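You operate a simulated robot arm through the tools that you are given. There is no shell and no other tool. Be economical: measure what you need, move in short steps, check, and stop when the job is done.

Carry out the task below with a simulated robot arm. There is one attempt and no reset: what you move stays moved.

JOB
Put things in order on the top of the mixing bench. At the end: the orange pad stands where the blue chalk block stood; the grey hanger clip from the top of the mixing bench stands where the orange pad stood; the blue conduit clip stands where the grey hanger clip stood; the blue chalk block stands on top of the red cracked half brick (carton); whatever was shut is shut again. Leave all else as you found it, and nothing knocked over.

It is judged by the outcome, as a careful person would: the job done as asked, and still so three seconds after it is handed in. It fails if anything else is knocked over, pushed out of place, dropped, spilled or broken.

ROBOT AND FRAMES
A 7-joint arm with a two-finger parallel gripper, fixed in place. Base frame: the origin is at the foot of the arm, x ahead of it, y to its left, z up; the work surface is at about z = 740. Readings come in mm, rad, newtons and seconds.
With the tool pointing down near the work surface it reaches from about 300 to 680 mm from the base axis. Its first joint turns from -1.152 to 1.152 rad. Payload 1.57 kg.
Tool frame: the origin (TCP) lies between the finger pads and is the grasp point; the fingertips stand 30 mm ahead of it; z points along the fingers, y is the line along which they close. The gripper opens to 110 mm. The fingers are 24 mm wide and 12 mm thick; the gripper's body (48 by 112 mm) begins 78 mm behind the TCP.
Orientation is told as [roll, pitch, yaw] about the base's x, y, z axes, in that order, counted from this pose: with the fingers straight down and closing along the base's y, the tool's x points along the base's -x, its y along +y and its z along -z.

CONTROLS
- The arm moves only by the tool play_rows. Its argument "moves" is a list of rows, each a list of 3 entries, a list of its own where there are three numbers: the closure, from 0 (fully open) to 1 (shut), then the shift along the tool's x, y, z in units of 25 mm (1.0 is 25 mm), then the turn, a rotation vector about the tool's x, y, z in units of 6 degrees (1.0 is 6 degrees). In form: [[fingers, [tx, ty, tz], [ax, ay, az]], ...]. A call has 1 to 12 rows; each row shifts and turns the commanded pose from where the row before left it, along the tool's axes as they then stand. A call with a number of a shift or a turn outside -1 to 1 is refused whole. Each row takes 0.2 s and may step no farther than 50 mm and 0.15 rad from the row before; otherwise, or with a gripper value out of range, the whole call is refused. Where a pose cannot be reached the arm comes as near as it can. A force on the tool above 40 N (or 10 N above the force at the start of the call, whichever is more), or a blocked arm, ends the call early, and 0.2 s more pass. Each finger travels about 108 mm/s and halts on what it meets, pressing with about 29 N; the grip force reading is that of the motor and also rises with nothing between the fingers. The clock runs only during rows and for 0.2 s after the last one: add rows that do not move to give the fingers time. The reply holds the time, the measured pose of the TCP, the force on the tool along the base axes, the opening and the grip force, in the units named above and with some noise.
- Cameras (640 x 400 px; columns grow to the right, rows downward): "scene" is fixed at [154.1, -393, 1399.1]; the picture's right is [0.91, -0.42, 0.00], its down [-0.29, -0.63, -0.72] and it looks along [0.30, 0.66, -0.69] (base axes); focal length 278 px, centre (320, 200). "wrist" rides on the gripper at [70, 16, -141] in the tool frame; the picture's right is [-0.23, 0.97, 0.00], its down [-0.85, -0.20, -0.48] and it looks along [-0.47, -0.11, 0.88] (tool axes); focal length 222 px, centre (320, 200).
- grab_frame(camera): a new picture of that camera. It takes no simulated time.
- locate(camera, pixels): there is no depth. For up to 12 entries [column, row, z] of the newest picture of that camera ("zoom" is the newest enlarged one), the place [x, y] in the base frame at which the ray of that pixel passes the height z, good to about 2 mm, but the place of the scene camera against the robot may be out by one fixed shift of up to 18 mm in any direction. It takes no simulated time.
- close_up(camera, box): a new picture of the part [left, top, right, bottom] of that camera's present view, enlarged. It takes no simulated time.
- close_job(): hands the job in; it is judged then, once.

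Go step by step. Measure first, check grasps and placings, and put right what went wrong. The budget is 80 turns and 46 pictures, counting those below and the enlarged ones. Unless the task says otherwise, let go and move clear before handing in, and close with one line.

The tools are called after ">>>" as a command line: name --argument value ..., lists and objects as JSON in quotes. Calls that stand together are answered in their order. play_rows: Moves the arm, as the interface text tells. Its arguments: {"type":"object","properties":{"moves":{"type":"array","items":{"type":"array"}}},"required":["moves"]} The other tools are called the same way: grab_frame (camera) takes a picture; locate (camera, pixels) gives the place at which the rays of pixels pass given heights; close_up (camera, box) takes an enlarged picture of a part of a camera's view; close_job () hands the job in.

At the start:

```text
time: 0.0
tcp_pos: [284.4, 182.0, 1136.5]
tool_rot: [0.0, 0.0, 0.001]
force: [-0.6, -0.9, -0.7]
finger_gap: 109.9
grip_force: 0.1
```

scene: 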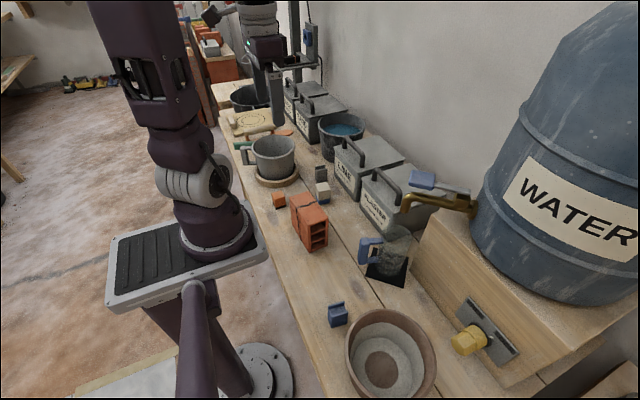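
wrist: 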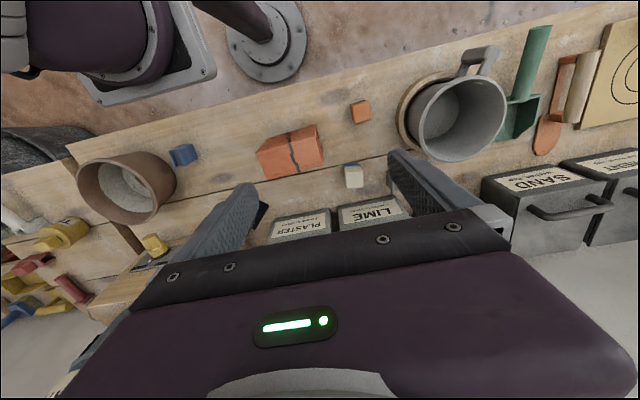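

The scene picture shows a blue block near (338,314), an orange pad at (279,200), a red half brick at (310,222), and blue and grey items at (370,250) and (322,190). I'll enlarge these areas to identify them.

>>> close_up --camera "scene" --box '[230, 120, 390, 220]'

>>> close_up --camera "scene" --box '[300, 220, 460, 320]'

>>> close_up --camera "scene" --box '[360, 140, 520, 240]'

```text
4.00 times, centred on (310, 170) of scene
```

zoom: 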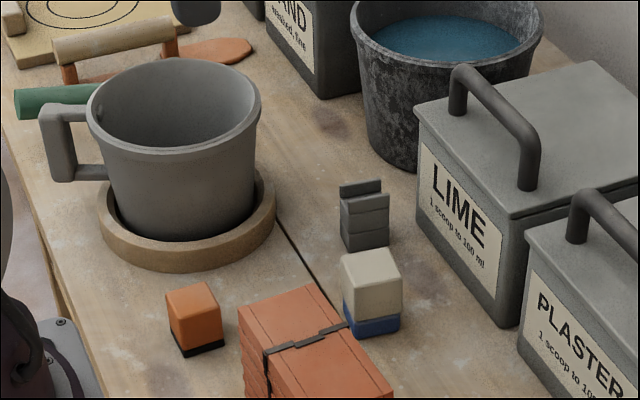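

```text
4.00 times, centred on (380, 270) of scene
```

zoom: 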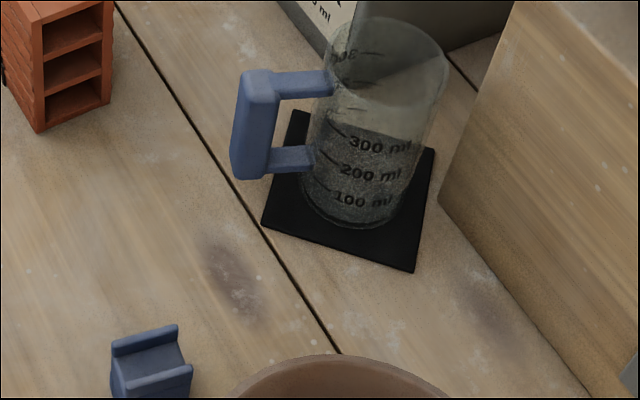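

```text
4.00 times, centred on (440, 190) of scene
```

zoom: 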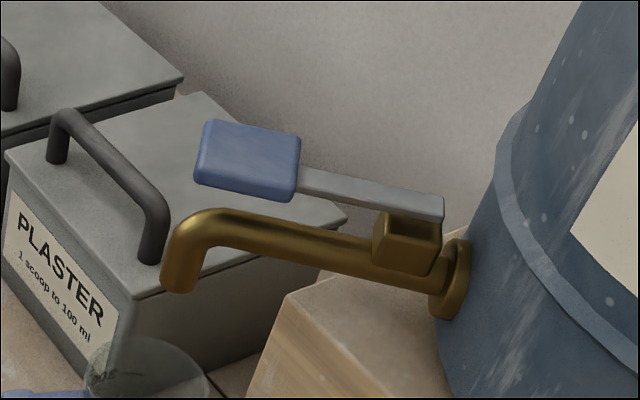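

Zoom 1 shows the orange cube with a black base (the pad), the grey U-shaped clip, and the white-on-blue block (the chalk). The blue U-shaped clip is in zoom 2. Next I'll measure them with the wrist camera.

>>> close_up --camera "wrist" --box '[240, 80, 400, 180]'

>>> close_up --camera "wrist" --box '[100, 100, 260, 200]'

>>> locate --camera "wrist" --pixels '[[360, 112, 770], [354, 176, 770], [290, 150, 780], [183, 155, 760], [415, 160, 760]]'

>>> locate --camera "scene" --pixels '[[278, 195, 770], [322, 186, 780], [308, 206, 810], [338, 306, 765], [320, 167, 770]]'

```text
4.00 times, centred on (320, 130) of wrist
```

zoom: 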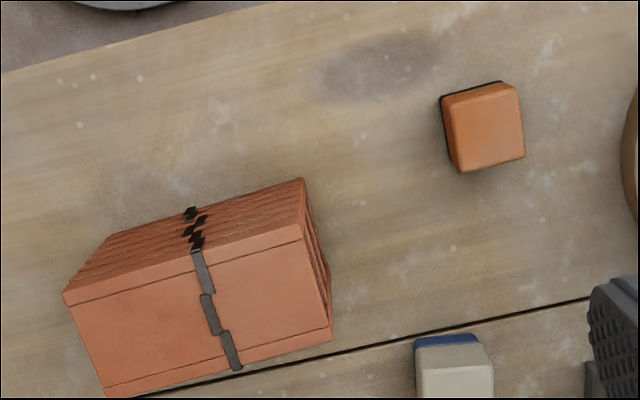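

```text
4.00 times, centred on (180, 150) of wrist
```

zoom: 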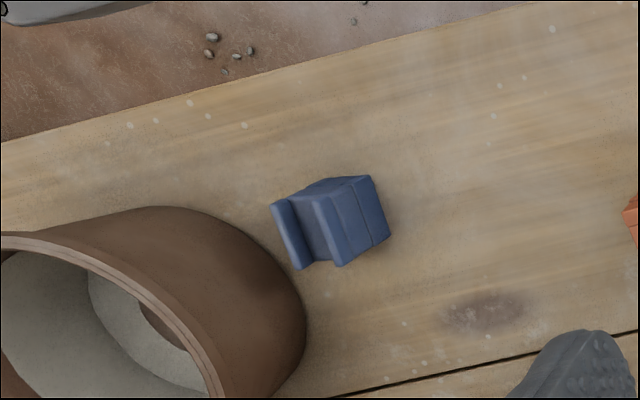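

```text
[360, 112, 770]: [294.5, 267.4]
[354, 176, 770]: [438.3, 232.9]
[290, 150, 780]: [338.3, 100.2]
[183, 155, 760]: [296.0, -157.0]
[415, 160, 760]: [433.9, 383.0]
```

```text
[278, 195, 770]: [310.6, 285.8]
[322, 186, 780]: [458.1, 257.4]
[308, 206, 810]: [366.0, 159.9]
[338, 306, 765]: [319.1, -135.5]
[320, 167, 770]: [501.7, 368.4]
```

The wrist rays put the pad at about (294,267), the chalk at about (438,233), the blue clip at about (296,-157) and the grey clip at about (484,350). I'll lower the camera over this area to measure them better.

>>> play_rows --moves '[[0, [-0.344, 0.232, 0.7], [0, 0, 0]], [0, [-0.344, 0.232, 0.7], [0, 0, 0]], [0, [-0.344, 0.232, 0.7], [0, 0, 0]], [0, [-0.344, 0.232, 0.7], [0, 0, 0]], [0, [-0.344, 0.232, 0.7], [0, 0, 0]], [0, [-0.344, 0.232, 0.7], [0, 0, 0]], [0, [-0.344, 0.232, 0.7], [0, 0, 0]], [0, [-0.344, 0.232, 0.7], [0, 0, 0]], [0, [-0.344, 0.232, 0.7], [0, 0, 0]], [0, [-0.344, 0.232, 0.7], [0, 0, 0]]]'

>>> grab_frame --camera "wrist"

```text
time: 2.2
tcp_pos: [370.4, 239.1, 961.7]
tool_rot: [0.002, 0.0, -0.004]
force: [-0.3, 0.7, -0.3]
finger_gap: 110.0
grip_force: 0.1
```

```text
38 pictures are left
```

wrist: 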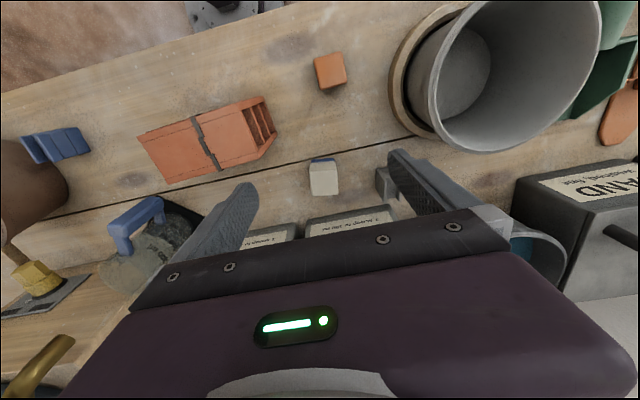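

The pad is at (330,70), the chalk at (323,177) and the grey clip is half hidden at (385,183). I'll enlarge this region.

>>> close_up --camera "wrist" --box '[270, 125, 430, 225]'

>>> close_up --camera "wrist" --box '[210, 40, 370, 140]'

```text
4.00 times, centred on (350, 175) of wrist
```

zoom: 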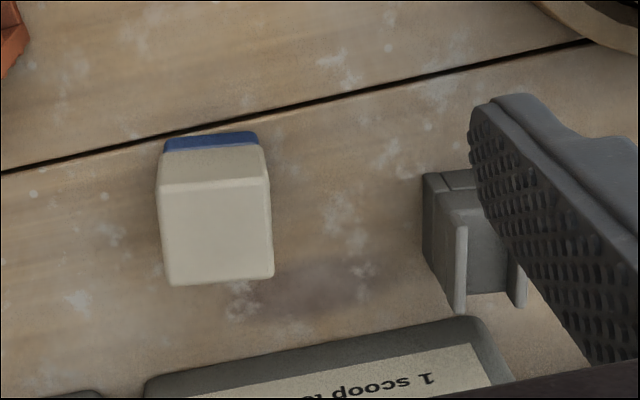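

```text
4.00 times, centred on (290, 90) of wrist
```

zoom: 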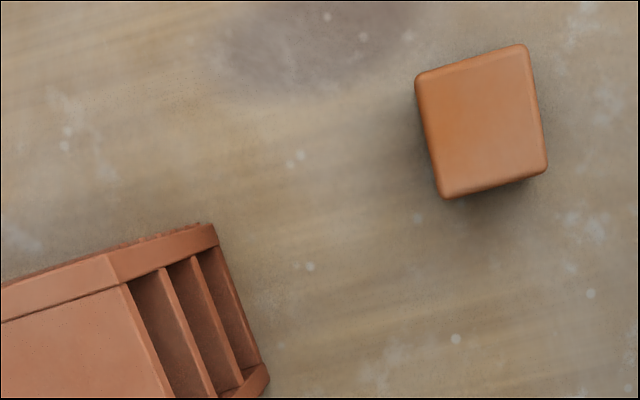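

I'll locate the object corners at trial heights, so I can intersect these rays with those from the first view.

>>> locate --camera "zoom" --pixels '[[416, 80, 770], [522, 46, 770], [545, 168, 770], [443, 197, 770], [481, 121, 760], [481, 121, 780], [215, 225, 800], [110, 255, 800], [125, 285, 800], [268, 370, 740], [265, 393, 740]]'

>>> locate --camera "wrist" --pixels '[[310, 171.5, 780], [337.5, 171, 780], [338.5, 193.5, 780], [312.5, 196, 780], [376, 169, 770], [384.5, 202.5, 770], [384.5, 202.5, 740], [311, 161.5, 755], [334, 158, 755]]'

>>> close_up --camera "wrist" --box '[130, 80, 290, 180]'

```text
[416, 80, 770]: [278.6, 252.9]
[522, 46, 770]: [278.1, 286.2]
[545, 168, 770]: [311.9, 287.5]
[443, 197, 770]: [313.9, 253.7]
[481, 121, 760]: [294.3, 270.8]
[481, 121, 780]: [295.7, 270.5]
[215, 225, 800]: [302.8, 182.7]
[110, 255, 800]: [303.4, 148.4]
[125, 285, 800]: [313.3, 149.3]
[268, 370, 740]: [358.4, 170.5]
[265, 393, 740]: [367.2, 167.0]
```

```text
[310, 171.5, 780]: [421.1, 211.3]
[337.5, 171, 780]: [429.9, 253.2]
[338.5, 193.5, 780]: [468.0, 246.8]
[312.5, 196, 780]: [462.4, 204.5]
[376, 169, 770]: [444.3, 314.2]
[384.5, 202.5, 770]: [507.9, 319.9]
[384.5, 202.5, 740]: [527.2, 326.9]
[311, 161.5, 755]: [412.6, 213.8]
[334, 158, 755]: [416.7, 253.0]
```

```text
4.00 times, centred on (210, 130) of wrist
```

zoom: 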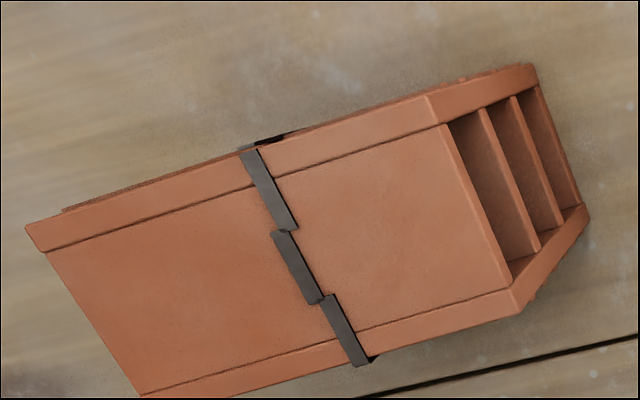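

The pad is about 34 mm square, centred near (295.6,270.2) and aligned. The chalk is about 40 mm wide, centred near (439,232) and yawed about -6°. Next I'll locate the brick's corners in the current zoom.

>>> locate --camera "zoom" --pixels '[[532, 65, 740], [588, 215, 740], [430, 97, 800], [517, 312, 800], [25, 228, 800], [140, 397, 800], [430, 97, 830], [517, 312, 830], [25, 228, 830], [140, 397, 830]]'

```text
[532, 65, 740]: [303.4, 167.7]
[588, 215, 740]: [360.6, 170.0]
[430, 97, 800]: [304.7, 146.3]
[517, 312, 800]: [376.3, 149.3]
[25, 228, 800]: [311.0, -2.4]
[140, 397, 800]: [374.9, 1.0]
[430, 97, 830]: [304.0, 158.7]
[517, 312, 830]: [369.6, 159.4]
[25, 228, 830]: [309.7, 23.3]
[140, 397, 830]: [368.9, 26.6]
```

The brick's top comes out near z≈850, spanning x 303–365 and y 31–167. Now I'll hover above the chalk with a -6° yaw and look again.

>>> play_rows --moves '[[0, [-0.695, -0.07, 0.9], [0, 0, 0]], [0, [-0.695, -0.07, 0.9], [0, 0, 0]], [0, [-0.695, -0.07, 0.9], [0, 0, 0]], [0, [-0.695, -0.07, 0.9], [0, 0, 0]], [0, [0, 0, 0], [0, 0, 1]], [0, [0, 0, 0], [0, 0, 0]]]'

>>> grab_frame --camera "wrist"

```text
time: 3.6
tcp_pos: [438.6, 230.8, 873.1]
tool_rot: [0.0, 0.001, -0.107]
force: [-0.5, 0.3, -0.4]
finger_gap: 109.8
grip_force: 0.0
```

```text
34 pictures are left
```

wrist: 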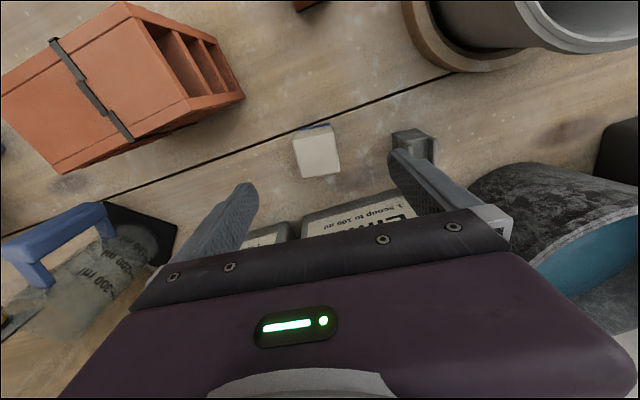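

The chalk is at (317,150), with the grey clip at (412,140) just outside the right finger. I'll enlarge the picture and measure both.

>>> close_up --camera "wrist" --box '[280, 100, 440, 200]'

>>> locate --camera "wrist" --pixels '[[294, 138, 785], [335, 128, 785], [341, 167, 785], [304, 177, 785], [331, 124, 740], [295, 132, 740]]'

```text
4.00 times, centred on (360, 150) of wrist
```

zoom: 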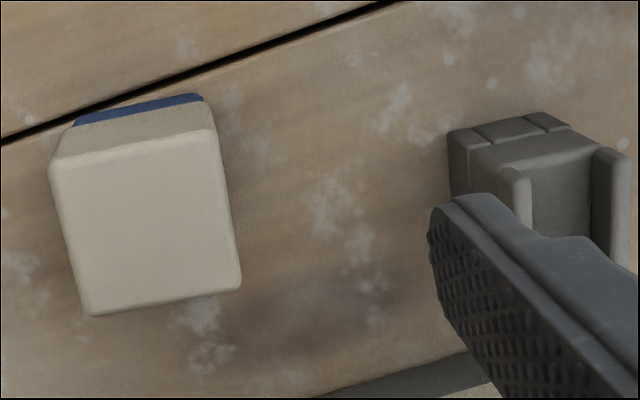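

```text
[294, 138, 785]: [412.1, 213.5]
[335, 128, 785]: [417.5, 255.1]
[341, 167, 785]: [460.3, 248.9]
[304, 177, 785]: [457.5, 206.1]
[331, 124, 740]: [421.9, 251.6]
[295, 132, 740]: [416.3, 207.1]
```

I'll locate from the zoom for better precision on the chalk's top and bottom corners and on the grey clip's edges.

>>> locate --camera "zoom" --pixels '[[50, 165, 785], [215, 130, 785], [242, 285, 785], [88, 316, 785], [73, 126, 740], [204, 97, 740], [50, 165, 795], [215, 130, 795], [242, 285, 795], [88, 316, 795], [447, 130, 780], [548, 111, 780]]'

```text
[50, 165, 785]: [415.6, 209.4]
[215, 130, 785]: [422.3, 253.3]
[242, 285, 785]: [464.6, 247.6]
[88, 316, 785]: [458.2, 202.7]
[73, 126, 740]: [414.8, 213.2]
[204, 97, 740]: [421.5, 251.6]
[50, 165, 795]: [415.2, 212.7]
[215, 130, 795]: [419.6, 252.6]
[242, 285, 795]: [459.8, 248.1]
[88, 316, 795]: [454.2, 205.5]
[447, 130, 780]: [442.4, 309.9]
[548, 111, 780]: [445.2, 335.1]
```

The chalk's centre is (438.3,230), with its top near 790 and yaw about -7°. I'll descend with the fingers part-closed, which keeps the right finger clear of the clip, and then grip.

>>> play_rows --moves '[[0.35, [0, 0, 0], [0, 0, 0.15]], [0.35, [0, 0, 0.9], [0, 0, 0]], [0.35, [0, 0, 0.9], [0, 0, 0]], [0.35, [0, 0, 0.9], [0, 0, 0]], [0.35, [0, 0, 0.9], [0, 0, 0]], [1, [0, 0, 0], [0, 0, 0]], [1, [0, 0, 0], [0, 0, 0]], [1, [0, 0, 0], [0, 0, 0]]]'

>>> grab_frame --camera "wrist"

```text
time: 5.4
tcp_pos: [440.3, 233.2, 783.1]
tool_rot: [0.0, 0.002, -0.121]
force: [0.6, 0.3, 0.1]
finger_gap: 41.5
grip_force: 29.0
```

```text
32 pictures are left
```

wrist: 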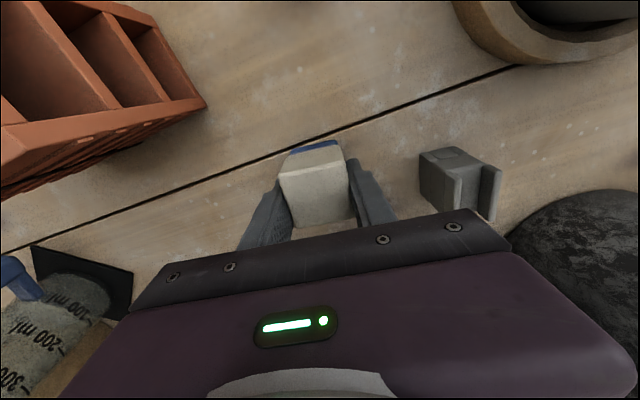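

The chalk is gripped with a 41.5 mm gap, and the grey clip is now fully visible at (460,180). Before lifting I'll measure it.

>>> close_up --camera "wrist" --box '[380, 130, 540, 230]'

```text
4.00 times, centred on (460, 180) of wrist
```

zoom: 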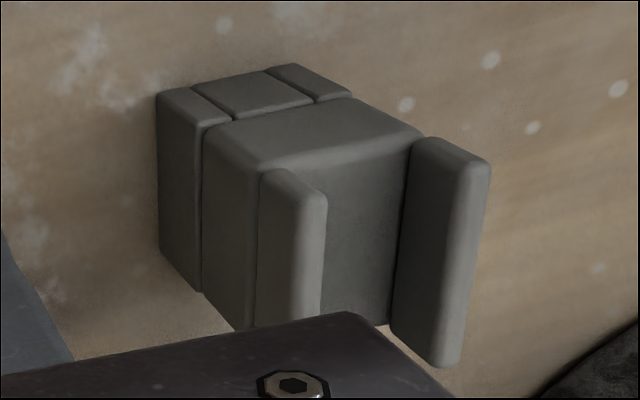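

I'll locate the clip's bottom corners at z=740 and the prong tops at trial heights.

>>> locate --camera "zoom" --pixels '[[157, 93, 740], [297, 64, 740], [160, 252, 740], [262, 175, 790], [325, 195, 790], [425, 140, 790], [490, 165, 790], [440, 365, 790], [262, 175, 780], [325, 195, 780], [490, 165, 780], [440, 365, 780]]'

```text
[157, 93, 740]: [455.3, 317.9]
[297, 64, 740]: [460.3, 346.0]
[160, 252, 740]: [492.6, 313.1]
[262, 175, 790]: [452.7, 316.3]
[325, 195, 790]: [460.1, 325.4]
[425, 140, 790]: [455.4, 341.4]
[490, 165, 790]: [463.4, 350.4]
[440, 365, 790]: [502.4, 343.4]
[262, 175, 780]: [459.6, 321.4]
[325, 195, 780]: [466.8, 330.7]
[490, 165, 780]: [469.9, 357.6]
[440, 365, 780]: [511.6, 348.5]
```

The grey clip's centre is (476.3,329.6) with yaw about -8°, and it is about 30 mm wide across y. Now I'll lift the chalk, square the yaw, and move sideways to where I can view the brick.

>>> play_rows --moves '[[1, [0, 0, -0.6], [0, 0, 0]], [1, [0, 0, -1], [0, 0, 0]], [1, [0, 0, -1], [0, 0, -0.58]], [1, [0, 0, -1], [0, 0, -0.58]], [1, [0, 0, -1], [0, 0, 0]], [1, [0, 0, -1], [0, 0, 0]], [1, [0, 0, -1], [0, 0, 0]], [1, [0.32, -0.98, 0], [0, 0, 0]], [1, [0.32, -0.98, 0], [0, 0, 0]], [1, [0.32, -0.98, 0], [0, 0, 0]], [1, [0.32, -0.98, 0], [0, 0, 0]], [1, [0.32, -0.98, 0], [0, 0, 0]]]'

>>> grab_frame --camera "wrist"

```text
time: 8.0
tcp_pos: [397.7, 112.0, 947.7]
tool_rot: [0.001, 0.0, 0.0]
force: [0.0, -0.1, -1.2]
finger_gap: 41.8
grip_force: 29.1
```

```text
30 pictures are left
```

wrist: 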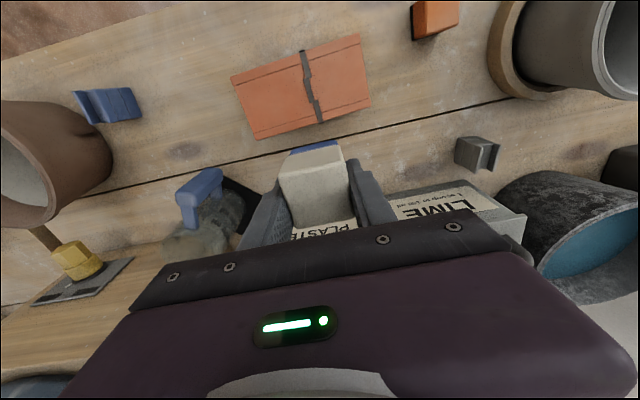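

The brick's top is squarely visible at corners (231,77), (359,34), (370,106) and (256,140). I'll locate these, along with the LIME box's front edge.

>>> locate --camera "wrist" --pixels '[[231, 77, 830], [359, 34, 830], [370, 106, 830], [256, 140, 830], [231, 77, 850], [359, 34, 850], [370, 106, 850], [256, 140, 850], [390, 193, 860], [488, 188, 860], [528, 213, 860]]'

>>> close_up --camera "wrist" --box '[220, 20, 380, 120]'

>>> close_up --camera "wrist" --box '[380, 120, 540, 220]'

```text
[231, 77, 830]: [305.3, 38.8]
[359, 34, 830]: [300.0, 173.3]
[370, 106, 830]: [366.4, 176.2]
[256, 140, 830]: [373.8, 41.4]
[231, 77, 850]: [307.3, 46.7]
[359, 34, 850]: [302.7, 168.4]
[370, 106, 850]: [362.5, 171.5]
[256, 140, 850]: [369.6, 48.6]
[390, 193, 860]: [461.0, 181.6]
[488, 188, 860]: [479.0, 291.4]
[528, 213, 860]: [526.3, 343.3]
```

```text
4.00 times, centred on (300, 70) of wrist
```

zoom: 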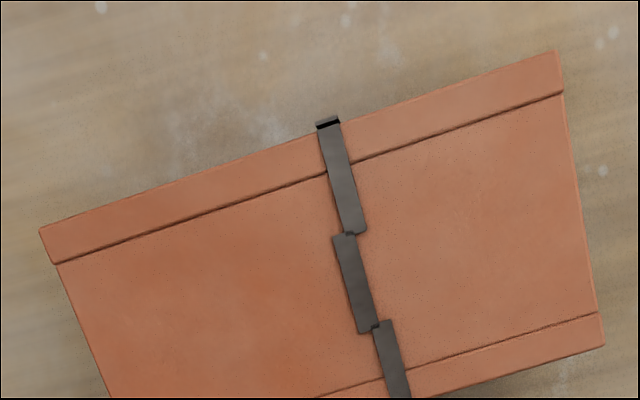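

```text
4.00 times, centred on (460, 170) of wrist
```

zoom: 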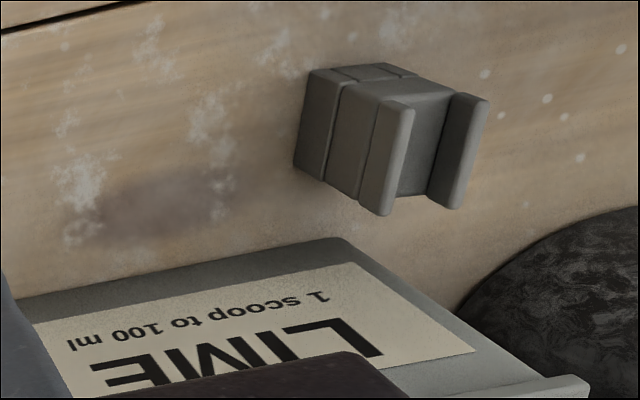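

The two views agree on a brick top at z≈857, with x 303–364 and y 50–168. I'll find where the dark strip lies so the chalk can stand on plain surface, and also locate the LIME box's edges.

>>> locate --camera "zoom" --pixels '[[345, 240, 740], [20, 300, 740], [590, 388, 840], [590, 388, 860], [295, 168, 740], [310, 70, 740], [390, 64, 740]]'

>>> locate --camera "wrist" --pixels '[[299, 51, 857], [305, 49, 857], [307, 69, 857], [312, 78, 857], [312, 103, 857], [317, 101, 857], [323, 120, 857], [316, 122, 857]]'

```text
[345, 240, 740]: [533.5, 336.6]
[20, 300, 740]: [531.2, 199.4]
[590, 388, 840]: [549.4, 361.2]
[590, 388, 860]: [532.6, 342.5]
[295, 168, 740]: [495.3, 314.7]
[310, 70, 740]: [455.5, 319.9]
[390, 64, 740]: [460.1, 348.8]
```

```text
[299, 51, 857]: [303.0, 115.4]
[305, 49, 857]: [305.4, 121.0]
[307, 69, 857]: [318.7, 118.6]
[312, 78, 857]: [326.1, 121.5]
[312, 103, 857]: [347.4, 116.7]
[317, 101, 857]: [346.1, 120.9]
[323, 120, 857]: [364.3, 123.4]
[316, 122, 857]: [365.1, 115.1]
```

The strip lies at y≈113–123, so the chalk goes on the plain half at about (334,88). I'll move over it and descend to about 8 mm above, then check.

>>> play_rows --moves '[[1, [0.82, -0.32, 0], [0, 0, 0]], [1, [0.82, -0.32, 0], [0, 0, 0]], [1, [0.82, -0.32, 0], [0, 0, -0.37]], [1, [0, 0, 0.5], [0, 0, 0]], [1, [0, 0, 0.5], [0, 0, 0]], [1, [0, 0, 0.4], [0, 0, 0]], [1, [0, 0, 0], [0, 0, 0]]]'

>>> close_up --camera "scene" --box '[230, 150, 390, 250]'

```text
time: 9.6
tcp_pos: [337.8, 87.2, 910.1]
tool_rot: [0.0, 0.0, 0.039]
force: [0.2, -0.3, -0.1]
finger_gap: 41.5
grip_force: 29.2
```

```text
4.00 times, centred on (310, 200) of scene
```

zoom: 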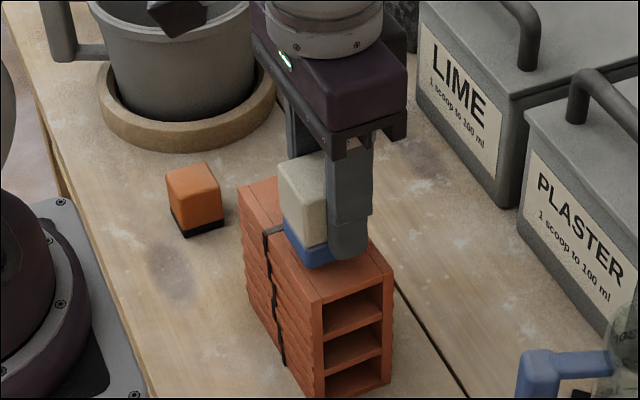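

The chalk is above the near half of the brick. I'll lower it in small steps and watch the force.

>>> play_rows --moves '[[1, [0.05, 0, 0.1], [0, 0, 0]], [1, [0.05, 0, 0.1], [0, 0, 0]], [1, [0, 0, 0.08], [0, 0, 0]], [1, [0, 0, 0], [0, 0, 0]]]'

>>> close_up --camera "scene" --box '[280, 175, 340, 225]'

```text
time: 10.6
tcp_pos: [336.0, 86.3, 904.5]
tool_rot: [0.001, -0.001, 0.037]
force: [0.7, -0.4, -1.1]
finger_gap: 41.6
grip_force: 28.5
```

```text
8.00 times, centred on (310, 200) of scene
```

zoom: 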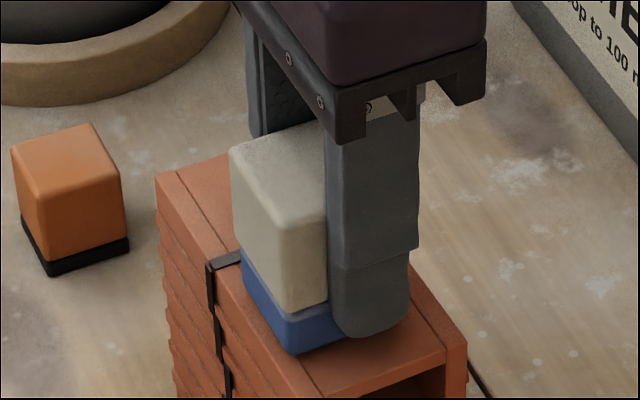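

There is no contact force yet, so I'll keep lowering in 1–1.5 mm steps.

>>> play_rows --moves '[[1, [0, 0, 0.05], [0, 0, 0]], [1, [0, 0, 0.05], [0, 0, 0]], [1, [0, 0, 0], [0, 0, 0]]]'

>>> play_rows --moves '[[1, [0, 0, 0.05], [0, 0, 0]], [1, [0, 0, 0], [0, 0, 0]]]'

```text
time: 11.4
tcp_pos: [336.4, 85.7, 902.1]
tool_rot: [0.0, 0.0, 0.038]
force: [-0.2, -1.4, 6.0]
finger_gap: 41.6
grip_force: 29.4
```

```text
time: 12.0
tcp_pos: [336.6, 85.6, 901.7]
tool_rot: [-0.001, -0.002, 0.038]
force: [1.1, -6.2, 32.5]
finger_gap: 41.5
grip_force: 28.9
```

Contact came at TCP z≈902, with force z at 32 N. I'll ease back 1 mm, open and retreat upward.

>>> play_rows --moves '[[1, [0, 0, -0.05], [0, 0, 0]], [0.45, [0, 0, 0], [0, 0, 0]], [0.45, [0, 0, 0], [0, 0, 0]], [0.45, [0, 0, 0], [0, 0, 0]], [0.45, [0, 0, -0.5], [0, 0, 0]], [0.45, [0, 0, -1], [0, 0, 0]], [0.45, [0, 0, -1], [0, 0, 0]], [0.45, [0, 0, -1], [0, 0, 0]], [0.45, [0, 0, 0], [0, 0, 0]]]'

>>> close_up --camera "scene" --box '[230, 150, 390, 250]'

```text
time: 14.0
tcp_pos: [336.7, 86.0, 990.3]
tool_rot: [0.0, 0.001, 0.039]
force: [0.3, 1.0, -0.2]
finger_gap: 60.6
grip_force: 0.1
```

```text
4.00 times, centred on (310, 200) of scene
```

zoom: 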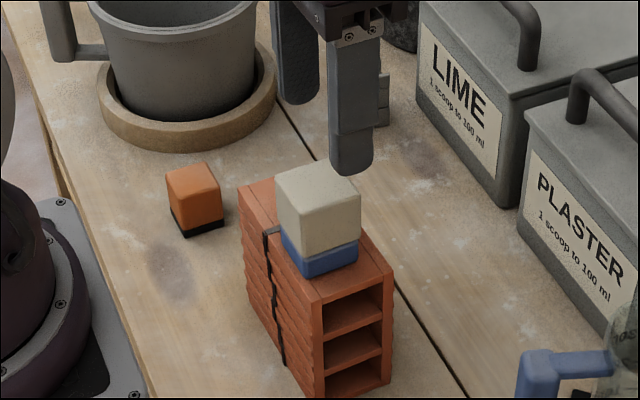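

The chalk stands on the brick. Next is the pad: I'll move above (295,270) at z≈900 and check how close the mug is.

>>> play_rows --moves '[[0.45, [0, 0, 0], [0, 0, 0.37]], [0.45, [0.21, 0.92, 0], [0, 0, 0]], [0.45, [0.21, 0.92, 0], [0, 0, 0]], [0.45, [0.21, 0.92, 0], [0, 0, 0]], [0.45, [0.21, 0.92, 0], [0, 0, 0]], [0.45, [0.21, 0.92, 0], [0, 0, 0]], [0.45, [0.21, 0.92, 0], [0, 0, 0]], [0.45, [0.21, 0.92, 0], [0, 0, 0]], [0.5, [0.21, 0.92, 0.8], [0, 0, 0]], [0.5, [0, 0, 0.9], [0, 0, 0]], [0.5, [0, 0, 0.9], [0, 0, 0]], [0.5, [0, 0, 0], [0, 0, 0]]]'

>>> grab_frame --camera "wrist"

```text
time: 16.6
tcp_pos: [295.7, 269.0, 925.5]
tool_rot: [0.001, 0.0, 0.001]
force: [0.7, -0.7, -0.4]
finger_gap: 55.2
grip_force: 0.0
```

```text
24 pictures are left
```

wrist: 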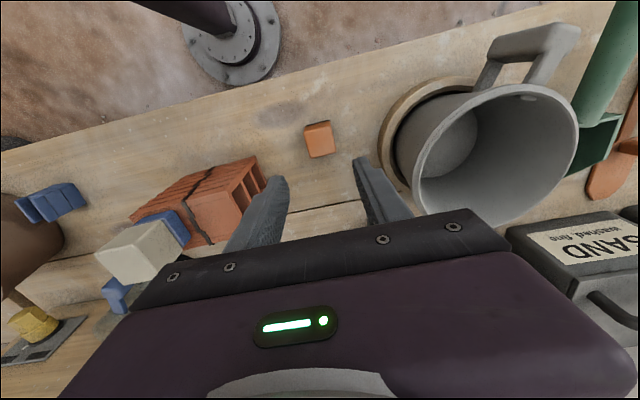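

The pad is at (319,139) with the mug to its right. I'll locate the pad's edges, the ring's left edge and the mug's rim.

>>> locate --camera "wrist" --pixels '[[304, 126, 775], [330, 121, 775], [335, 152, 775], [311, 158, 775], [380, 130, 755], [383, 118, 755], [420, 150, 860], [413, 180, 860], [413, 180, 840], [413, 180, 880]]'

```text
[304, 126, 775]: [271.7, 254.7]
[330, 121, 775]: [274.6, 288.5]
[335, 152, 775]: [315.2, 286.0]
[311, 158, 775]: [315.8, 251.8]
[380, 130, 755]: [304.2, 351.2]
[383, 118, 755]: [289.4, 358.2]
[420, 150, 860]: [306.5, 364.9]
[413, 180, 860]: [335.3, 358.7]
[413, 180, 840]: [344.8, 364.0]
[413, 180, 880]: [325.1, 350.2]
```

The mug and ring start at y≥350, while the gripper body reaches only about 325, so there is clearance. I'll descend to z≈775 and grip the pad.

>>> play_rows --moves '[[0.5, [0, 0.03, 1], [0, 0, 0]], [0.5, [0, 0, 1], [0, 0, 0]], [0.5, [0, 0, 1], [0, 0, 0]], [0.5, [0, 0, 1], [0, 0, 0]], [0.5, [0, 0, 1], [0, 0, 0]], [0.5, [0, 0, 1], [0, 0, 0]], [0.5, [0, 0, 0], [0, 0, 0]], [1, [0, 0, 0], [0, 0, 0]], [1, [0, 0, 0], [0, 0, 0]], [1, [0, 0, 0], [0, 0, 0]]]'

>>> grab_frame --camera "wrist"

```text
time: 18.8
tcp_pos: [296.9, 272.6, 776.9]
tool_rot: [0.0, 0.0, 0.0]
force: [-0.5, 0.3, -0.3]
finger_gap: 35.1
grip_force: 29.1
```

```text
23 pictures are left
```

wrist: 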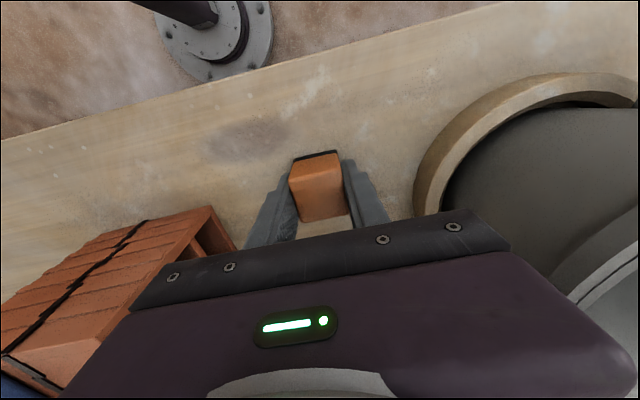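

The pad is gripped with a 35.1 mm gap. A locate on its bottom front edge will give its offset in the grip.

>>> locate --camera "wrist" --pixels '[[293, 159, 740], [336, 151, 740], [291, 168, 785], [339, 158, 785], [346, 211, 785], [302, 221, 785], [291, 168, 780], [302, 221, 780]]'

```text
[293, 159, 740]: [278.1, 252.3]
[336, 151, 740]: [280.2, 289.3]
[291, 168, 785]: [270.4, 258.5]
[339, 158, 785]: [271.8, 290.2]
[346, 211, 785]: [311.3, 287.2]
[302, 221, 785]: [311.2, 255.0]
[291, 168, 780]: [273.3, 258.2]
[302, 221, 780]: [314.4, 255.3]
```

The pad is centred in the grip. I'll carry it to the chalk's old spot at (438.5,230).

>>> play_rows --moves '[[1, [0, 0, -0.6], [0, 0, 0]], [1, [0, 0, -1], [0, 0, 0]], [1, [0, 0, -1], [0, 0, 0]], [1, [0, 0, -1], [0, 0, 0]], [1, [-0.947, -0.28, 0], [0, 0, 0]], [1, [-0.947, -0.28, 0], [0, 0, 0]], [1, [-0.947, -0.28, 0], [0, 0, 0]], [1, [-0.947, -0.28, 0], [0, 0, 0]], [1, [-0.947, -0.28, 0], [0, 0, 0]], [1, [-0.947, -0.28, 0], [0, 0, 0]], [1, [0, 0, 1], [0, 0, 0]], [1, [0, 0, 1], [0, 0, 0]]]'

>>> play_rows --moves '[[1, [0, 0, 0.8], [0, 0, 0]], [1, [0, 0, 0.6], [0, 0, 0]], [1, [0, 0, 0], [0, 0, 0]]]'

```text
time: 21.4
tcp_pos: [436.6, 229.4, 813.2]
tool_rot: [0.0, -0.001, 0.001]
force: [-1.0, 0.1, -1.3]
finger_gap: 35.4
grip_force: 28.8
```

```text
time: 22.2
tcp_pos: [438.2, 228.6, 780.2]
tool_rot: [0.0, -0.001, 0.0]
force: [0.2, -0.7, 0.3]
finger_gap: 35.4
grip_force: 29.1
```

I'm about 3 mm above the bench, so I'll lower gently.

>>> play_rows --moves '[[1, [0, 0.04, 0.06], [0, 0, 0]], [1, [0, 0, 0.06], [0, 0, 0]], [1, [0, 0, 0], [0, 0, 0]]]'

```text
time: 23.0
tcp_pos: [437.8, 230.1, 776.1]
tool_rot: [0.0, 0.001, 0.001]
force: [-0.4, -0.6, -0.3]
finger_gap: 35.5
grip_force: 29.1
```

>>> play_rows --moves '[[1, [0, 0, 0.04], [0, 0, 0]], [1, [0, 0, 0], [0, 0, 0]]]'

```text
time: 23.6
tcp_pos: [436.7, 229.9, 775.5]
tool_rot: [0.001, -0.001, 0.001]
force: [0.1, 0.7, -1.0]
finger_gap: 35.2
grip_force: 28.5
```

There is still no contact, so I'll go another millimetre at a time.

>>> play_rows --moves '[[1, [0, 0, 0.04], [0, 0, 0]], [1, [0, 0, 0], [0, 0, 0]]]'

>>> close_up --camera "scene" --box '[290, 160, 354, 200]'

```text
time: 24.2
tcp_pos: [437.6, 229.5, 773.9]
tool_rot: [-0.002, 0.0, 0.0]
force: [-5.0, 0.0, 19.1]
finger_gap: 35.1
grip_force: 29.6
```

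```text
10.00 times, centred on (322, 180) of scene
```

zoom: 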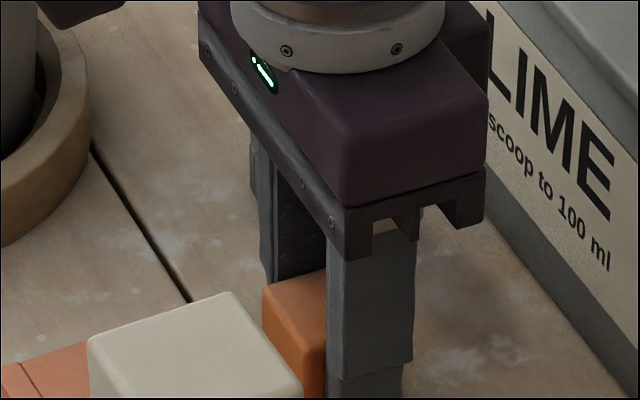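

Contact at 19 N, so the pad is down. I'll release, rise to z≈900 and go above the grey clip with -8° yaw.

>>> play_rows --moves '[[1, [0, 0, -0.02], [0, 0, 0]], [0.5, [0, 0, 0], [0, 0, 0]], [0.5, [0, 0, 0], [0, 0, 0]], [0.5, [0, 0, -0.6], [0, 0, 0]], [0.5, [0, 0, -1], [0, 0, 0]], [0.5, [0, 0, -1], [0, 0, 0]], [0.5, [0, 0, -1], [0, 0, 0]], [0.5, [0, 0, -1], [0, 0, 0]], [0.5, [0, 0, -0.5], [0, 0, 0]]]'

>>> play_rows --moves '[[0.5, [-0.316, 0.81, 0], [0, 0, 0]], [0.5, [-0.316, 0.81, 0], [0, 0, 0]], [0.5, [-0.316, 0.81, 0], [0, 0, 0]], [0.5, [-0.316, 0.81, 0], [0, 0, 0]], [0.5, [-0.316, 0.81, 0], [0, 0, 0]], [0.5, [0, 0, 0], [0, 0, 0.65]], [0.5, [0, 0, 0], [0, 0, 0.65]], [0.5, [0, 0, 0], [0, 0, 0]]]'

>>> grab_frame --camera "wrist"

```text
time: 26.2
tcp_pos: [434.2, 230.3, 903.9]
tool_rot: [0.0, 0.001, -0.001]
force: [-0.4, -0.3, 1.3]
finger_gap: 55.0
grip_force: 0.1
```

```text
time: 28.0
tcp_pos: [476.1, 330.5, 902.4]
tool_rot: [0.0, 0.001, -0.138]
force: [-0.5, -0.2, 0.2]
finger_gap: 54.7
grip_force: 0.1
```

```text
21 pictures are left
```

wrist: 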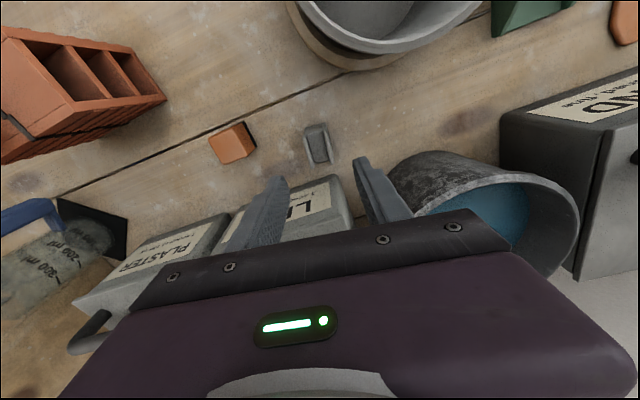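

The clip is at (317,145) and the bucket wall is near (390,165). I'll zoom in and locate both for clearance.

>>> close_up --camera "wrist" --box '[280, 110, 440, 210]'

>>> locate --camera "wrist" --pixels '[[388, 165, 740], [388, 165, 780], [410, 153, 740], [413, 208, 860], [413, 208, 840], [215, 140, 775], [246, 123, 775], [257, 150, 775], [227, 163, 775]]'

```text
4.00 times, centred on (360, 160) of wrist
```

zoom: 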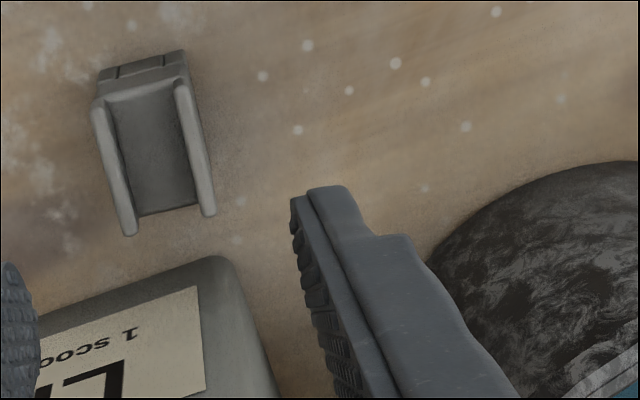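

```text
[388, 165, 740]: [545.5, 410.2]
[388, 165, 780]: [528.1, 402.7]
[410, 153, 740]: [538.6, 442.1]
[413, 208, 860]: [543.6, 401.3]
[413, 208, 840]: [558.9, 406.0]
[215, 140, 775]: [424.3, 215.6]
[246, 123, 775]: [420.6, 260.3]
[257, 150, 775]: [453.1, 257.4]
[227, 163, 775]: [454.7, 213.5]
```

The bucket and LIME box stay clear of the gripper envelope. I'll locate the clip's prong tops and base corners for centring.

>>> locate --camera "zoom" --pixels '[[92, 105, 785], [128, 237, 785], [178, 82, 785], [217, 214, 785], [98, 70, 740], [185, 50, 740], [92, 105, 775], [217, 214, 775]]'

```text
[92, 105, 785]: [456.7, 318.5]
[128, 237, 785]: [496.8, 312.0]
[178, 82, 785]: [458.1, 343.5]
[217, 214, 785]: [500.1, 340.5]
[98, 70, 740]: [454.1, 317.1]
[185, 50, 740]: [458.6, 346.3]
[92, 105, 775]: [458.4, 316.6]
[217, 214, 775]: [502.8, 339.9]
```

The clip's centre is (477,329), so the fingers straddle it well. I'll descend to z≈775 and grip.

>>> play_rows --moves '[[0.5, [0, -0.06, 1], [0, 0, 0]], [0.5, [0, 0, 1], [0, 0, 0]], [0.5, [0, 0, 1], [0, 0, 0]], [0.5, [0, 0, 1], [0, 0, 0]], [0.5, [0, 0, 1], [0, 0, 0]], [0.5, [0, 0, 0], [0, 0, 0]], [1, [0, 0, 0], [0, 0, 0]], [1, [0, 0, 0], [0, 0, 0]], [1, [0, 0, 0], [0, 0, 0]]]'

>>> grab_frame --camera "wrist"

```text
time: 30.0
tcp_pos: [474.2, 330.5, 777.7]
tool_rot: [0.001, -0.001, -0.136]
force: [0.2, 0.4, -0.5]
finger_gap: 28.5
grip_force: 29.0
```

```text
19 pictures are left
```

wrist: 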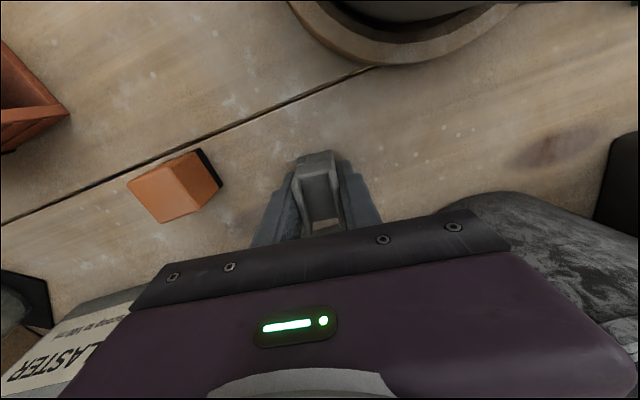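

The clip is gripped with a 28.5 mm gap. I'll lift it, square the yaw, and carry it to the pad's old spot with TCP about (293.5,271).

>>> play_rows --moves '[[1, [0, 0, -0.8], [0, 0, 0]], [1, [0, 0, -1], [0, 0, -0.65]], [1, [0, 0, -1], [0, 0, -0.65]], [1, [0, 0, -1], [0, 0, 0]], [1, [0.905, -0.3, 0], [0, 0, 0]], [1, [0.905, -0.3, 0], [0, 0, 0]], [1, [0.905, -0.3, 0], [0, 0, 0]], [1, [0.905, -0.3, 0], [0, 0, 0]], [1, [0.905, -0.3, 0], [0, 0, 0]], [1, [0.905, -0.3, 0], [0, 0, 0]], [1, [0.905, -0.3, 0], [0, 0, 0]], [1, [0.905, -0.3, 0], [0, 0, 0]]]'

>>> play_rows --moves '[[1, [0, 0, 0.5], [0, 0, 0]], [1, [0, 0, 0.5], [0, 0, 0]], [1, [0, 0, 0], [0, 0, 0]]]'

>>> grab_frame --camera "wrist"

```text
time: 32.6
tcp_pos: [294.8, 270.5, 873.7]
tool_rot: [-0.002, -0.001, 0.002]
force: [0.1, 0.9, 0.2]
finger_gap: 28.3
grip_force: 28.6
```

```text
time: 33.4
tcp_pos: [295.2, 269.5, 848.0]
tool_rot: [0.001, -0.001, 0.0]
force: [0.5, -0.3, -0.3]
finger_gap: 28.4
grip_force: 29.2
```

```text
18 pictures are left
```

wrist: 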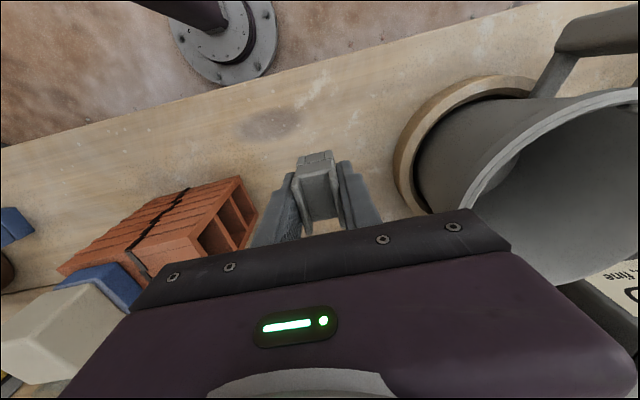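

All is clear. I'll lower to just above the bench, then use fine steps.

>>> play_rows --moves '[[1, [0.05, 0.05, 0.88], [0, 0, 0]], [1, [0, 0, 0.88], [0, 0, 0]], [1, [0, 0, 0.88], [0, 0, 0]], [1, [0, 0, 0], [0, 0, 0]], [1, [0, 0, 0.06], [0, 0, 0]], [1, [0, 0, 0.06], [0, 0, 0]], [1, [0, 0, 0], [0, 0, 0]]]'

>>> play_rows --moves '[[1, [0, 0, 0.04], [0, 0, 0]], [1, [0, 0, 0], [0, 0, 0]]]'

```text
time: 35.0
tcp_pos: [293.5, 269.8, 778.1]
tool_rot: [-0.001, 0.004, 0.001]
force: [-1.1, -0.8, -0.3]
finger_gap: 28.6
grip_force: 29.4
```

```text
time: 35.6
tcp_pos: [293.4, 269.1, 778.0]
tool_rot: [0.001, 0.001, 0.0]
force: [-0.5, 0.3, 7.1]
finger_gap: 28.3
grip_force: 28.6
```

Contact at 7 N, so the clip is down. I'll release, rise and check.

>>> play_rows --moves '[[0.6, [0, 0, 0], [0, 0, 0]], [0.6, [0, 0, 0], [0, 0, 0]], [0.6, [0, 0, -0.6], [0, 0, 0]], [0.6, [0, 0, -1], [0, 0, 0]], [0.6, [0, 0, -1], [0, 0, 0]], [0.6, [0, 0, -1], [0, 0, 0]], [0.6, [0, 0, -1], [0, 0, 0]], [0.6, [0, 0, -1], [0, 0, 0]], [0.6, [0, 0, -1], [0, 0, 0]], [0.6, [0, 0, -1], [0, 0, 0]], [0.6, [0, 0, -1], [0, 0, 0]], [0.6, [0, 0, 0], [0, 0, 0]]]'

>>> grab_frame --camera "wrist"

```text
time: 38.2
tcp_pos: [291.8, 269.2, 991.0]
tool_rot: [-0.001, 0.001, 0.0]
force: [0.4, 0.0, 0.1]
finger_gap: 43.9
grip_force: 0.0
```

```text
17 pictures are left
```

wrist: 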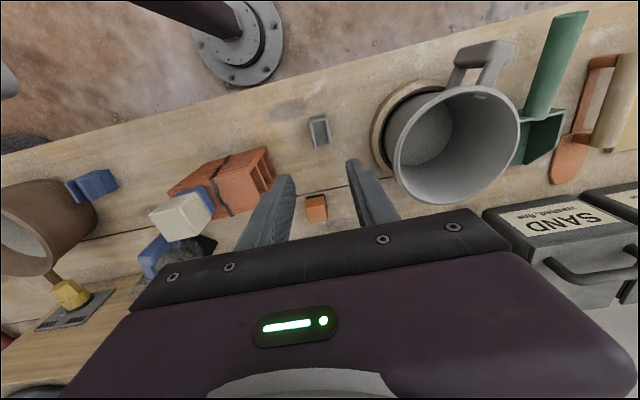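

The grey clip stands at (319,130) and the pad at (316,208). Now I'll go across, above the chalk, to the blue clip.

>>> play_rows --moves '[[0.3, [-0.125, -1, 0], [0, 0, 0]], [0.3, [-0.125, -1, 0], [0, 0, 0]], [0.3, [-0.125, -1, 0], [0, 0, 0]], [0.3, [-0.125, -1, 0], [0, 0, 0]], [0.3, [-0.125, -1, 0], [0, 0, 0]], [0.3, [-0.125, -1, 0], [0, 0, 0]], [0.3, [-0.125, -1, 0], [0, 0, 0]], [0.3, [-0.125, -1, 0], [0, 0, 0]], [0.3, [-0.125, -1, 0], [0, 0, 0]], [0.3, [-0.125, -1, 0], [0, 0, 0]], [0.3, [-0.125, -1, 0], [0, 0, 0]], [0.3, [-0.125, -1, 0], [0, 0, 0]]]'

>>> play_rows --moves '[[0.3, [0.2, -1, 0.6], [0, 0, 0]], [0.3, [0.2, -1, 0.6], [0, 0, 0]], [0.3, [0.2, -1, 0.6], [0, 0, 0]], [0.3, [0.2, -1, 0.6], [0, 0, 0]], [0.3, [0, 0, 0], [0, 0, 0]]]'

>>> grab_frame --camera "wrist"

```text
time: 40.8
tcp_pos: [329.6, -29.6, 992.7]
tool_rot: [-0.002, 0.0, 0.0]
force: [0.1, -0.2, 0.3]
finger_gap: 77.2
grip_force: 0.1
```

```text
time: 42.0
tcp_pos: [312.5, -128.2, 932.6]
tool_rot: [0.0, 0.001, 0.0]
force: [-1.5, 0.0, 0.5]
finger_gap: 76.9
grip_force: 0.2
```

```text
16 pictures are left
```

wrist: 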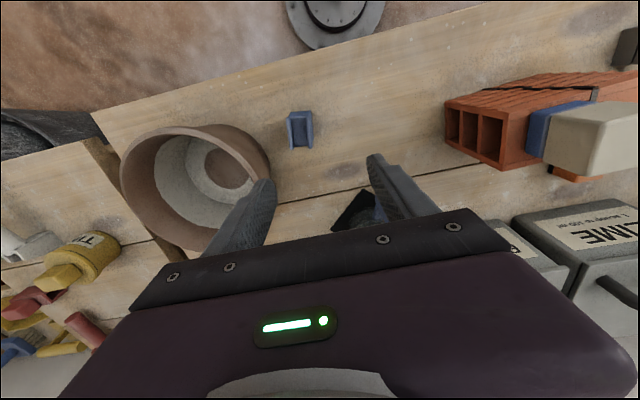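

The blue clip is at (300,130) and the brown bowl's rim is close by at (270,170). I'll zoom in for precise edges.

>>> close_up --camera "wrist" --box '[230, 85, 390, 185]'

>>> locate --camera "wrist" --pixels '[[270, 165, 800], [270, 165, 820], [258, 140, 800], [245, 132, 800]]'

```text
4.00 times, centred on (310, 135) of wrist
```

zoom: 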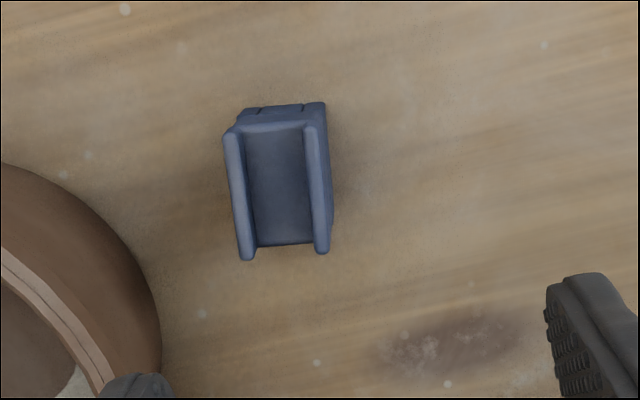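

```text
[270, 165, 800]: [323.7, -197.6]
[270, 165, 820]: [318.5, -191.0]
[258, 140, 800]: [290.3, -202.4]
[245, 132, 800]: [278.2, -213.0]
```

>>> locate --camera "zoom" --pixels '[[223, 130, 783], [246, 262, 783], [308, 122, 783], [330, 252, 783], [240, 112, 740], [325, 102, 740], [333, 215, 740], [161, 340, 760], [161, 340, 780], [115, 238, 770], [108, 380, 800]]'

```text
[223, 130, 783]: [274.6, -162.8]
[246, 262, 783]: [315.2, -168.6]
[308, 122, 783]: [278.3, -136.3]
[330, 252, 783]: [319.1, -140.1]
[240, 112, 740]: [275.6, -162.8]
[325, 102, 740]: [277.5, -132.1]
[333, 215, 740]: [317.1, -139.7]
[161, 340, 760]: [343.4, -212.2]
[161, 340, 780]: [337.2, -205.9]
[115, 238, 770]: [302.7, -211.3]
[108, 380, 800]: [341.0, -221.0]
```

The blue clip is centred at (296.7,-151.5) with yaw about -7°. The bowl edge stays at y≤-205. I'll position, descend with about a 50 mm gap, and grip.

>>> play_rows --moves '[[0.55, [0.63, -0.93, 0], [0, 0, 0]], [0.55, [0, 0, 0], [0, 0, 0.6]], [0.55, [0, 0, 0.5], [0, 0, 0.6]], [0.55, [0, 0, 1], [0, 0, 0]], [0.55, [0, 0, 1], [0, 0, 0]], [0.55, [0, 0, 1], [0, 0, 0]], [0.55, [0, 0, 1], [0, 0, 0]], [0.55, [0, 0, 0], [0, 0, 0]]]'

>>> grab_frame --camera "wrist"

```text
time: 43.8
tcp_pos: [296.6, -150.7, 821.8]
tool_rot: [0.0, 0.002, -0.126]
force: [-1.0, 0.9, -0.3]
finger_gap: 49.6
grip_force: 0.0
```

```text
14 pictures are left
```

wrist: 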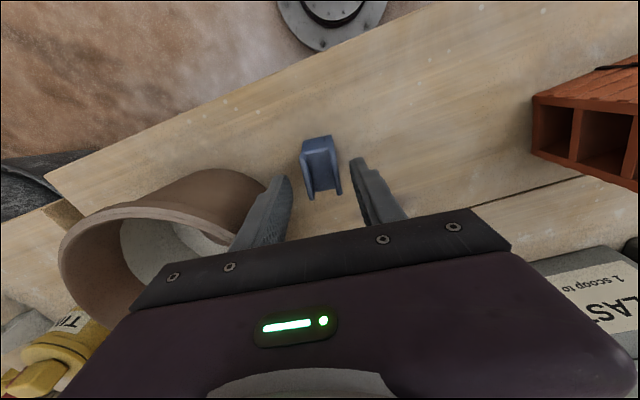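

The alignment looks good, with the clip at (321,165) between the fingers and the bowl clear. I'll descend 44 mm and grip.

>>> play_rows --moves '[[0.55, [0, -0.02, 0.9], [0, 0, 0]], [0.55, [0, 0, 0.86], [0, 0, 0]], [0.55, [0, 0, 0], [0, 0, 0]], [1, [0, 0, 0], [0, 0, 0]], [1, [0, 0, 0], [0, 0, 0]], [1, [0, 0, 0], [0, 0, 0]]]'

>>> grab_frame --camera "wrist"

```text
time: 45.2
tcp_pos: [296.5, -153.4, 778.5]
tool_rot: [-0.001, 0.0, -0.125]
force: [0.5, 0.4, 0.4]
finger_gap: 28.3
grip_force: 28.7
```

```text
13 pictures are left
```

wrist: 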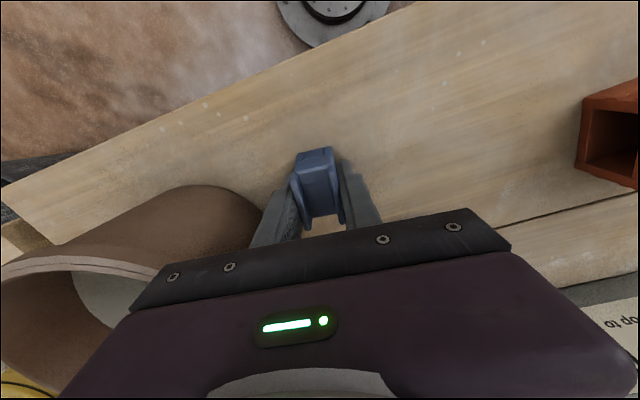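

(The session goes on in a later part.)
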